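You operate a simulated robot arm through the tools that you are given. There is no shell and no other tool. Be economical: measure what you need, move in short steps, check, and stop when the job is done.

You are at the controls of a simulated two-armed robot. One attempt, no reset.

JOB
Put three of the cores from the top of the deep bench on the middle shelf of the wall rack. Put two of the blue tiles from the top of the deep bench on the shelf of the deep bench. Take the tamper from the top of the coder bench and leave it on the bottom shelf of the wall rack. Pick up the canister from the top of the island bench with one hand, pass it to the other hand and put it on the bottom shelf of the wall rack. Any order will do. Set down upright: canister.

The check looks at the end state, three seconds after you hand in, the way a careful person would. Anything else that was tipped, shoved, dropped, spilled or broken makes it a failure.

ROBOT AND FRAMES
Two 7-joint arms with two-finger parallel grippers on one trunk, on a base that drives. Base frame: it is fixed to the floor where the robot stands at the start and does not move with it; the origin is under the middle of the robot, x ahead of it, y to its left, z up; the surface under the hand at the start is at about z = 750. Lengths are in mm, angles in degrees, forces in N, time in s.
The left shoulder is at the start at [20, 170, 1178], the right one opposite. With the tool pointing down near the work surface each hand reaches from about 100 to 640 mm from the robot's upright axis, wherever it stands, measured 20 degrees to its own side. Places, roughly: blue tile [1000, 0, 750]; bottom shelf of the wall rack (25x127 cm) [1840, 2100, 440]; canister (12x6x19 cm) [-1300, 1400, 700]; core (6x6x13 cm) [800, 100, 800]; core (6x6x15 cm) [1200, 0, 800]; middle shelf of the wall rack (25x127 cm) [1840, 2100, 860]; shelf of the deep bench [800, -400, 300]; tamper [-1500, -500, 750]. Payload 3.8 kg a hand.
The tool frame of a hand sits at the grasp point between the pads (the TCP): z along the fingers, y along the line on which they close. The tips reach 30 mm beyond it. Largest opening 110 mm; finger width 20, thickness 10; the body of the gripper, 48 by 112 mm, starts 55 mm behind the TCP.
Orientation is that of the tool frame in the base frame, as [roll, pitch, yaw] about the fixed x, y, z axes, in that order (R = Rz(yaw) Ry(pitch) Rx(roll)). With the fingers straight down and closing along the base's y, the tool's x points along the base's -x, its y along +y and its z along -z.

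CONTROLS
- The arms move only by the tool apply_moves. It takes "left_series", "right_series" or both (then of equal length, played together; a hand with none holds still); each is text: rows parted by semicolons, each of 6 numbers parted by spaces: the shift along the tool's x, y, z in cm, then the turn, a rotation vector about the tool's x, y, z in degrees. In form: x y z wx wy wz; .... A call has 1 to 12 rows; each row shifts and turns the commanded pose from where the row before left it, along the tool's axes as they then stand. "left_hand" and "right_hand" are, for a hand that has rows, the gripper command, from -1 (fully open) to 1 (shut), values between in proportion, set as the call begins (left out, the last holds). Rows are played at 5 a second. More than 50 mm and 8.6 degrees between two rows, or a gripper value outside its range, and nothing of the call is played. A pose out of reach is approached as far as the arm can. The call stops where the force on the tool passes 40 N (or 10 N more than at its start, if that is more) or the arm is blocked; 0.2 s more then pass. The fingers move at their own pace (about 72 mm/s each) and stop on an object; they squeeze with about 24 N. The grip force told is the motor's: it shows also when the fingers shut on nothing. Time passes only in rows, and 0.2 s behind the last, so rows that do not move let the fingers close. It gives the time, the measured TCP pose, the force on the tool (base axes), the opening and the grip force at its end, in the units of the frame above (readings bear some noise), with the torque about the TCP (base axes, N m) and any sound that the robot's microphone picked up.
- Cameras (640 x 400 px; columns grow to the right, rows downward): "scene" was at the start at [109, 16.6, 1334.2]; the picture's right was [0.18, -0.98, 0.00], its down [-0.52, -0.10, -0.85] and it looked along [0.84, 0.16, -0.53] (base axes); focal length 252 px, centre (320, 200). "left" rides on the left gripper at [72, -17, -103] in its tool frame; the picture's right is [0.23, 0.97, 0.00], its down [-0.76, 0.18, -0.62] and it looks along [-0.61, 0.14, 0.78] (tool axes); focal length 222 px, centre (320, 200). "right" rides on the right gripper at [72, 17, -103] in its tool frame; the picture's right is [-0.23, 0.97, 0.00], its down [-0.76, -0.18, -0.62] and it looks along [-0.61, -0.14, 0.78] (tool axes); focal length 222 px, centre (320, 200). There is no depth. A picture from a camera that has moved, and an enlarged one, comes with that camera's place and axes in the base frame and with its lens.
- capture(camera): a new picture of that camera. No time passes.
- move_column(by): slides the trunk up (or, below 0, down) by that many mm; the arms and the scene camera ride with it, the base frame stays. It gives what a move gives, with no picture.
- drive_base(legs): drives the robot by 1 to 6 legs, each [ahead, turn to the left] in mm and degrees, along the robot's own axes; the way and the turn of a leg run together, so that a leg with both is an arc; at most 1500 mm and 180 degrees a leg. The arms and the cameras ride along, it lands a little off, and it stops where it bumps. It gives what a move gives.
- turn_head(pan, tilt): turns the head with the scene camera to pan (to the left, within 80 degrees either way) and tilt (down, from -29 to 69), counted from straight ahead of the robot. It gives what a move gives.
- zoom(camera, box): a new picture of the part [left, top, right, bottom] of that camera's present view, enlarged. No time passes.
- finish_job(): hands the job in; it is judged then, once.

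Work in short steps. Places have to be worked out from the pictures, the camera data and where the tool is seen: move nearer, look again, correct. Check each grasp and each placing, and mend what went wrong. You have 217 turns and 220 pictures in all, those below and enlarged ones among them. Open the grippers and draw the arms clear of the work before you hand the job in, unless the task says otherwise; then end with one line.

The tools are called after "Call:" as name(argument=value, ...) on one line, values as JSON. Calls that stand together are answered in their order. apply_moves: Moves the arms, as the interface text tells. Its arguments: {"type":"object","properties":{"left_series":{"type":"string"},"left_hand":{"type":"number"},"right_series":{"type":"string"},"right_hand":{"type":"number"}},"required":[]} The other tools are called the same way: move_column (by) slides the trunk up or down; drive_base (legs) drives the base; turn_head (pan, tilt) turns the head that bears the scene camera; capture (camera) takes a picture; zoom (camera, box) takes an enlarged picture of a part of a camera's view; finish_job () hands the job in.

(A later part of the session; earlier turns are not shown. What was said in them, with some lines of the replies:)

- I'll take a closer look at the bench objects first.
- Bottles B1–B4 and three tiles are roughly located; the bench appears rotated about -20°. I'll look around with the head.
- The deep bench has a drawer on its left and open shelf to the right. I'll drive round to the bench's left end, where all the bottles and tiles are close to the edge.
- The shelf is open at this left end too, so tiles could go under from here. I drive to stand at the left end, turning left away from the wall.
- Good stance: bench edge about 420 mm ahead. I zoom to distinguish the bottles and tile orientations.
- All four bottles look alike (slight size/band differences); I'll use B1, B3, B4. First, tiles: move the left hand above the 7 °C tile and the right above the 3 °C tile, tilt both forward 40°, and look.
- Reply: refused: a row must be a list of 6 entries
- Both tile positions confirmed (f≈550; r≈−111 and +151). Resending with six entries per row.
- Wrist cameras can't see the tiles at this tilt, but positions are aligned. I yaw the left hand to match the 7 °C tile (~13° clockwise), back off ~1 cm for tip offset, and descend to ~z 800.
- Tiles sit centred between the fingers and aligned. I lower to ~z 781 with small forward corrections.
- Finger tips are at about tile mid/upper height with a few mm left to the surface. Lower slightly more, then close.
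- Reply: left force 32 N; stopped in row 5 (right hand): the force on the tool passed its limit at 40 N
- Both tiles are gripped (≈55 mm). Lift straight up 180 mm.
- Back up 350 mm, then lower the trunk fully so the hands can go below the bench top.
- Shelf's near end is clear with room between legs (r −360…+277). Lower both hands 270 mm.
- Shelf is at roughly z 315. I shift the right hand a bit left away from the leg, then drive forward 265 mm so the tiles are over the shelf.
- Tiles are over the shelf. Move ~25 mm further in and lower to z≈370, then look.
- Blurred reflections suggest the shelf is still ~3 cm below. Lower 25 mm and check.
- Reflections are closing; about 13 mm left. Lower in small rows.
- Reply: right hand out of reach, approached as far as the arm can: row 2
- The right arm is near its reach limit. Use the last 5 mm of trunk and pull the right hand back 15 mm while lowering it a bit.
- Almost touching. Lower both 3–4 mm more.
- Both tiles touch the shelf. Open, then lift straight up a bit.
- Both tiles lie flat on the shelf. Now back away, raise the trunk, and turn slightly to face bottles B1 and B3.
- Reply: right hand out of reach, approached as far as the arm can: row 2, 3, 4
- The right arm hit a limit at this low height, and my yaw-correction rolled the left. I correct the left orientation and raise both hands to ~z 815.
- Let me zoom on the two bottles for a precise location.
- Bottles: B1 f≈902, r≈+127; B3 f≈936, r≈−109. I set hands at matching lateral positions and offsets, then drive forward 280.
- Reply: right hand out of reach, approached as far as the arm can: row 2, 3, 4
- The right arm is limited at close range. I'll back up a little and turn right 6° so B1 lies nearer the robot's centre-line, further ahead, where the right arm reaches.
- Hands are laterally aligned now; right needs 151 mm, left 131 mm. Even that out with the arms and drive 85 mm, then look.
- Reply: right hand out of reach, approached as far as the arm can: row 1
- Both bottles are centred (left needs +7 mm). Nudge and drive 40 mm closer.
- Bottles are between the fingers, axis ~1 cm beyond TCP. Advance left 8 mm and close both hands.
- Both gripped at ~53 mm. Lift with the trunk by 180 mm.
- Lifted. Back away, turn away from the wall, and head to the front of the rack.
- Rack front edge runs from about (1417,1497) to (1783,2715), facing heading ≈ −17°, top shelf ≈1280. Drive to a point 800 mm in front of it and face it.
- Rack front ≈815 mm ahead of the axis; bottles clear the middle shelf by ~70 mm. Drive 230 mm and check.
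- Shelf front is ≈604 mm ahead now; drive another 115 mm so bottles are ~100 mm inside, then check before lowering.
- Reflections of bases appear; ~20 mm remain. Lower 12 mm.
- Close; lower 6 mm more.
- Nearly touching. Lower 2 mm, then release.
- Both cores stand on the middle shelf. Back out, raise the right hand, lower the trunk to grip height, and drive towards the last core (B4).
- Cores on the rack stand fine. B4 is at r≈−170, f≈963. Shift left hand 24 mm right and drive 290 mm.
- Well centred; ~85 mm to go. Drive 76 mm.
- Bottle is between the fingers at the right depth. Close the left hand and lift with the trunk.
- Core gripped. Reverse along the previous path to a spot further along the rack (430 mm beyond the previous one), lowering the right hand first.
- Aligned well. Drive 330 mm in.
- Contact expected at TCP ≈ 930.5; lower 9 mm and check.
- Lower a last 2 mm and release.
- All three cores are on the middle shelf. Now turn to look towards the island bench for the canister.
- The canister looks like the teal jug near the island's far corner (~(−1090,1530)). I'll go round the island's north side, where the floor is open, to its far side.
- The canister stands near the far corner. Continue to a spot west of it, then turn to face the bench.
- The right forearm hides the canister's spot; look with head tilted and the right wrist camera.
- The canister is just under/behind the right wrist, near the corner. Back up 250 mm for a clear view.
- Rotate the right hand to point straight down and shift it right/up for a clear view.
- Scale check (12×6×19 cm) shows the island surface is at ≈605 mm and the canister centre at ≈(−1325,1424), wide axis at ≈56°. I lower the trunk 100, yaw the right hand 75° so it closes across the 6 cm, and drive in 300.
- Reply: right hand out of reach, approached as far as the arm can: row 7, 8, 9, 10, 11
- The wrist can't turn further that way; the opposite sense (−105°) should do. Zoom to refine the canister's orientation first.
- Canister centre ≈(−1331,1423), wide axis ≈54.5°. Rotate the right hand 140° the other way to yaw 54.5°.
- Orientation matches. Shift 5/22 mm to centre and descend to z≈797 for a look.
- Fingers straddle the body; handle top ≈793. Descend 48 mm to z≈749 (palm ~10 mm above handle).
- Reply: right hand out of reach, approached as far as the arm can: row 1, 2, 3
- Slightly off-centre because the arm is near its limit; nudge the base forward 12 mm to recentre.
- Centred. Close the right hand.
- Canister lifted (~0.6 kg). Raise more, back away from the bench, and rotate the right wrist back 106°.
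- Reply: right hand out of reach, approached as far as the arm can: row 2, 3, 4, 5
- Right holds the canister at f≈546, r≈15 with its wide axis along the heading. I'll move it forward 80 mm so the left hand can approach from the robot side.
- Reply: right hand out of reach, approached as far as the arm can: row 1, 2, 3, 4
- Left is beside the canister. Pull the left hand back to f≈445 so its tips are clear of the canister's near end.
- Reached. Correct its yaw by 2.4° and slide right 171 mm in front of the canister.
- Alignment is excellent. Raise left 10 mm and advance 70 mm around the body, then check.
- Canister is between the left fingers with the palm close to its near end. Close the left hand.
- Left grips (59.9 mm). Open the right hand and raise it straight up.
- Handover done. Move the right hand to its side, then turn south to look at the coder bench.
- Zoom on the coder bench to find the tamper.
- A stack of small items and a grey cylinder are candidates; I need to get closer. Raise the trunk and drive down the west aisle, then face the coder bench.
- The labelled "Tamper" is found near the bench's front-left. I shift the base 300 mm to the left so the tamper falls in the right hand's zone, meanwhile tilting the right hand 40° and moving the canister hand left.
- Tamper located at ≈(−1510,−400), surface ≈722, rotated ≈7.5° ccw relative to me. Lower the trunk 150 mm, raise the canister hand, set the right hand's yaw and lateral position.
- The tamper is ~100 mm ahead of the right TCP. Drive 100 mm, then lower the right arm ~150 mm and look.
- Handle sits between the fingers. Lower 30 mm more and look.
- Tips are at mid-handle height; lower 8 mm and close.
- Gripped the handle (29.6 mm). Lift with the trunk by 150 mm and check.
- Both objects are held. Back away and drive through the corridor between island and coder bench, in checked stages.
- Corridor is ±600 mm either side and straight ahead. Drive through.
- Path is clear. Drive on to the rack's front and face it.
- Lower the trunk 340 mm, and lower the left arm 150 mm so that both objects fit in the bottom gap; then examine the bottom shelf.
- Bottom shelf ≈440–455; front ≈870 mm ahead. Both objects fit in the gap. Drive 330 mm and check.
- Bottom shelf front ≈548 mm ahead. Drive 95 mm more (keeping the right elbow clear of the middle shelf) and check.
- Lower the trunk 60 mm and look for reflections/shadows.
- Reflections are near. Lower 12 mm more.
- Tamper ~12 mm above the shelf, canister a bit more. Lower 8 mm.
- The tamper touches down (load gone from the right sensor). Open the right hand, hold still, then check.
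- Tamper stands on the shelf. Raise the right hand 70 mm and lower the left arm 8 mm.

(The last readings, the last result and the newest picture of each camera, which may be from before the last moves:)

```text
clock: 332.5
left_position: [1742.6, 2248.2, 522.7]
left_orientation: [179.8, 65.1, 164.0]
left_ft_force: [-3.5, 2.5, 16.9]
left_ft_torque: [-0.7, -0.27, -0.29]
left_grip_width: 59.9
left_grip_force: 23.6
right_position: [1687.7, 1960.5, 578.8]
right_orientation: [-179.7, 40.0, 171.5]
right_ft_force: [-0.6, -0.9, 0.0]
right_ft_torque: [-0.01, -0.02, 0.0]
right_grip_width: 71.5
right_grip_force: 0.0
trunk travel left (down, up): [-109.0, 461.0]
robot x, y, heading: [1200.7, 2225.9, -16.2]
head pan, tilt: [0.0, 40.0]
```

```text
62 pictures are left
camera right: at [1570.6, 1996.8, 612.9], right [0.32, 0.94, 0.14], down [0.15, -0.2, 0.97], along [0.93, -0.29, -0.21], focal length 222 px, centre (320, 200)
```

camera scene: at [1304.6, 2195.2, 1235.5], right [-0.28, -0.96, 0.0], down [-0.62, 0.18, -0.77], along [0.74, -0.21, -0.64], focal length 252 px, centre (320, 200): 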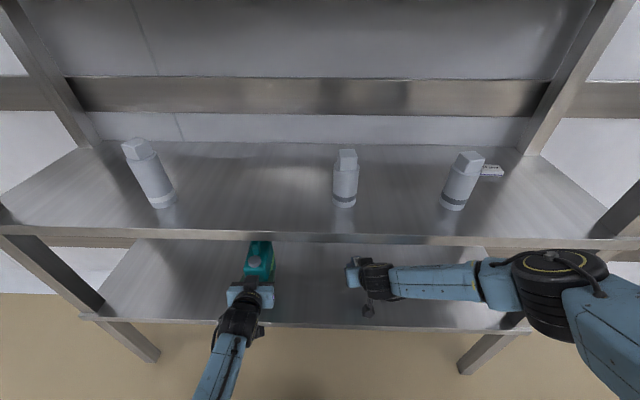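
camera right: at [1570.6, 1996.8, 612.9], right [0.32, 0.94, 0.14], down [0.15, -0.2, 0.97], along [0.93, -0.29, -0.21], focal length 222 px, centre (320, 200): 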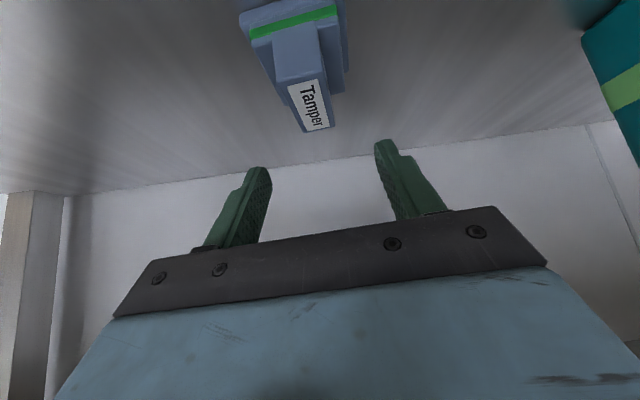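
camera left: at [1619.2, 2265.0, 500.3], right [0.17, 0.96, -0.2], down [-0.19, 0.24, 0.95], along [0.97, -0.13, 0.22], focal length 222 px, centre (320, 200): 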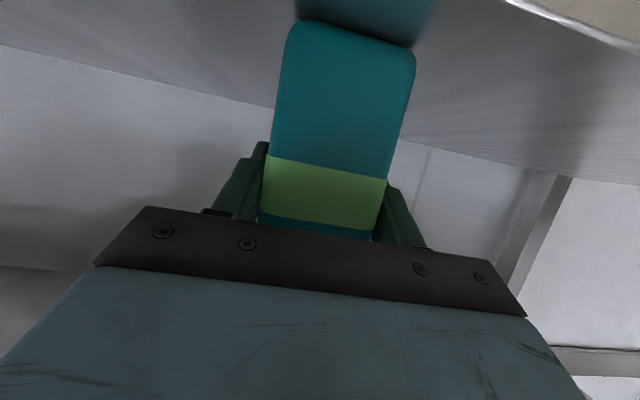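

Canister is on the shelf (pressing 17 N). Relieve ~3 mm, then open the left hand.

Call:
apply_moves(left_series="-0.32 0 -0.15 0 0 0;0 0 0 0 0 0")

Call:
apply_moves(left_series="0 0 0 0 0 0;0 0 0 0 0 0;0 0 0 0 0 0;0 0 0 0 0 0", left_hand=-1)

Call:
capture(camera="left")

Call:
capture(camera="scene")

```text
clock: 333.1
left_position: [1741.9, 2248.3, 523.0]
left_orientation: [179.6, 64.7, 163.7]
left_ft_force: [4.6, -2.2, 7.7]
left_ft_torque: [-0.58, -0.45, 0.14]
left_grip_width: 59.8
left_grip_force: 23.7
right_position: [1688.6, 1959.7, 579.3]
right_orientation: [-179.6, 40.0, 171.4]
right_ft_force: [-0.4, 0.2, -0.3]
right_ft_torque: [0.04, 0.0, -0.06]
right_grip_width: 71.5
right_grip_force: 0.1
trunk travel left (down, up): [-109.0, 461.0]
robot x, y, heading: [1197.7, 2227.2, -16.1]
head pan, tilt: [0.0, 40.0]
```

```text
clock: 334.1
left_position: [1741.5, 2248.2, 521.1]
left_orientation: [179.5, 64.6, 163.6]
left_ft_force: [0.3, 0.2, 0.5]
left_ft_torque: [-0.01, 0.01, 0.03]
left_grip_width: 110.0
left_grip_force: 0.1
right_position: [1688.5, 1960.6, 578.2]
right_orientation: [-179.7, 39.9, 171.5]
right_ft_force: [-0.7, -0.3, -0.3]
right_ft_torque: [-0.01, 0.01, -0.01]
right_grip_width: 71.7
right_grip_force: 0.1
trunk travel left (down, up): [-109.0, 461.0]
robot x, y, heading: [1199.0, 2226.7, -16.0]
head pan, tilt: [0.0, 40.0]
```

```text
61 pictures are left
camera left: at [1617.7, 2265.7, 500.5], right [0.17, 0.96, -0.2], down [-0.18, 0.23, 0.96], along [0.97, -0.13, 0.21], focal length 222 px, centre (320, 200)
```

left: 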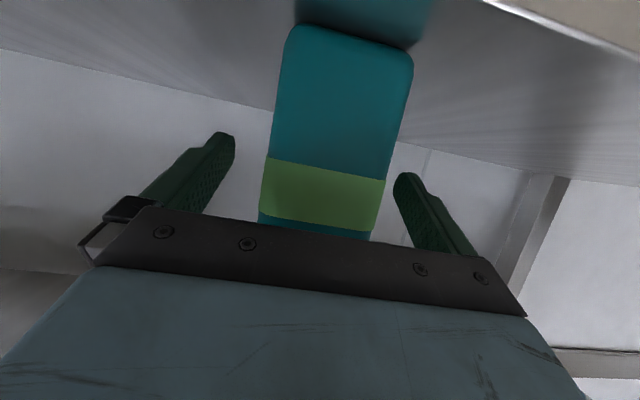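

```text
60 pictures are left
camera scene: at [1303.4, 2195.4, 1155.6], right [-0.28, -0.96, 0.0], down [-0.62, 0.18, -0.77], along [0.74, -0.21, -0.64], focal length 252 px, centre (320, 200)
```

scene: 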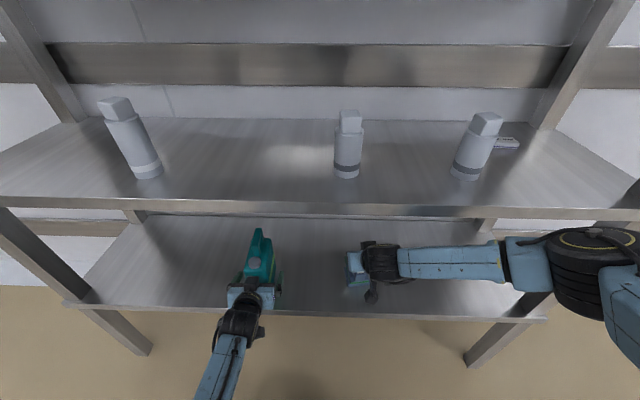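

Both stand. Back straight out 380 mm and inspect.

Call:
drive_base(legs=[[-380, 0]])

Call:
turn_head(pan=0, tilt=25)

Call:
capture(camera="scene")

Call:
zoom(camera="scene", box=[160, 120, 480, 320])

```text
clock: 336.5
left_position: [1379.3, 2353.3, 521.6]
left_orientation: [179.6, 64.6, 163.8]
left_ft_force: [1.0, -0.7, -0.4]
left_ft_torque: [0.01, 0.0, -0.01]
left_grip_width: 110.2
left_grip_force: 0.0
right_position: [1327.4, 2065.3, 577.7]
right_orientation: [-179.7, 39.9, 171.6]
right_ft_force: [0.2, 0.1, 0.2]
right_ft_torque: [-0.01, 0.0, 0.0]
right_grip_width: 71.5
right_grip_force: 0.0
trunk travel left (down, up): [-109.0, 461.0]
robot x, y, heading: [840.7, 2327.4, -15.8]
head pan, tilt: [0.0, 40.0]
```

```text
clock: 337.3
left_position: [1377.5, 2353.8, 521.5]
left_orientation: [179.5, 64.6, 163.8]
left_ft_force: [-0.7, 0.3, 0.4]
left_ft_torque: [0.01, 0.03, -0.05]
left_grip_width: 110.3
left_grip_force: 0.1
right_position: [1327.0, 2065.5, 577.3]
right_orientation: [-179.6, 39.9, 171.6]
right_ft_force: [0.5, 0.2, -0.6]
right_ft_torque: [-0.03, 0.02, 0.0]
right_grip_width: 71.8
right_grip_force: 0.0
trunk travel left (down, up): [-109.0, 461.0]
robot x, y, heading: [836.4, 2325.3, -15.8]
head pan, tilt: [0.0, 25.0]
```

```text
59 pictures are left
camera scene: at [947.4, 2298.3, 1178.9], right [-0.28, -0.96, 0.0], down [-0.41, 0.12, -0.91], along [0.87, -0.25, -0.42], focal length 252 px, centre (320, 200)
```

scene: 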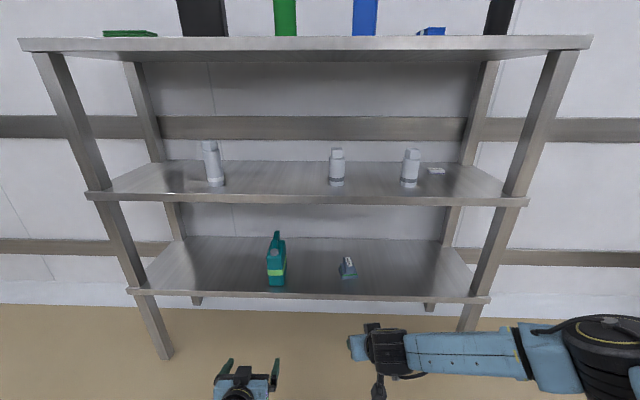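

```text
2.00 times, centred on (320, 220) of scene
camera zoom: at [947.4, 2298.3, 1178.9], right [-0.28, -0.96, 0.0], down [-0.41, 0.12, -0.91], along [0.87, -0.25, -0.42], focal length 504 px, centre (320, 160)
```

zoom: 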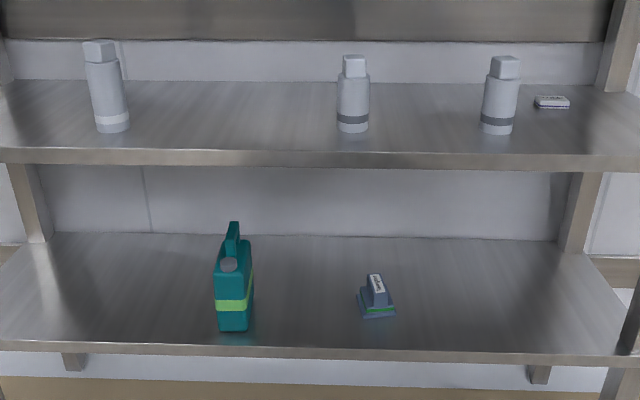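

Three cores, upright canister and tamper are all in place and stable; tiles were seen flat on the bench shelf. Open the right hand fully and hand in.

Call:
apply_moves(right_series="0 0 0 0 0 0;0 0 0 0 0 0", right_hand=-1)

Call:
finish_job()

```text
clock: 337.9
left_position: [1378.9, 2353.5, 521.6]
left_orientation: [179.5, 64.6, 163.8]
left_ft_force: [0.8, 0.5, 0.9]
left_ft_torque: [0.0, 0.0, -0.01]
left_grip_width: 110.0
left_grip_force: 0.0
right_position: [1326.4, 2065.7, 578.9]
right_orientation: [-179.7, 39.8, 171.7]
right_ft_force: [-0.6, 1.2, -0.2]
right_ft_torque: [-0.01, -0.04, 0.0]
right_grip_width: 109.9
right_grip_force: 0.1
trunk travel left (down, up): [-109.0, 461.0]
robot x, y, heading: [840.6, 2327.5, -16.2]
head pan, tilt: [0.0, 25.0]
```

```text
The job is handed in.
```

I handed the job in with everything placed: three cores on the rack's middle shelf, two blue tiles flat on the deep bench's shelf, and the tamper and the upright canister (passed from right hand to left) on the rack's bottom shelf.
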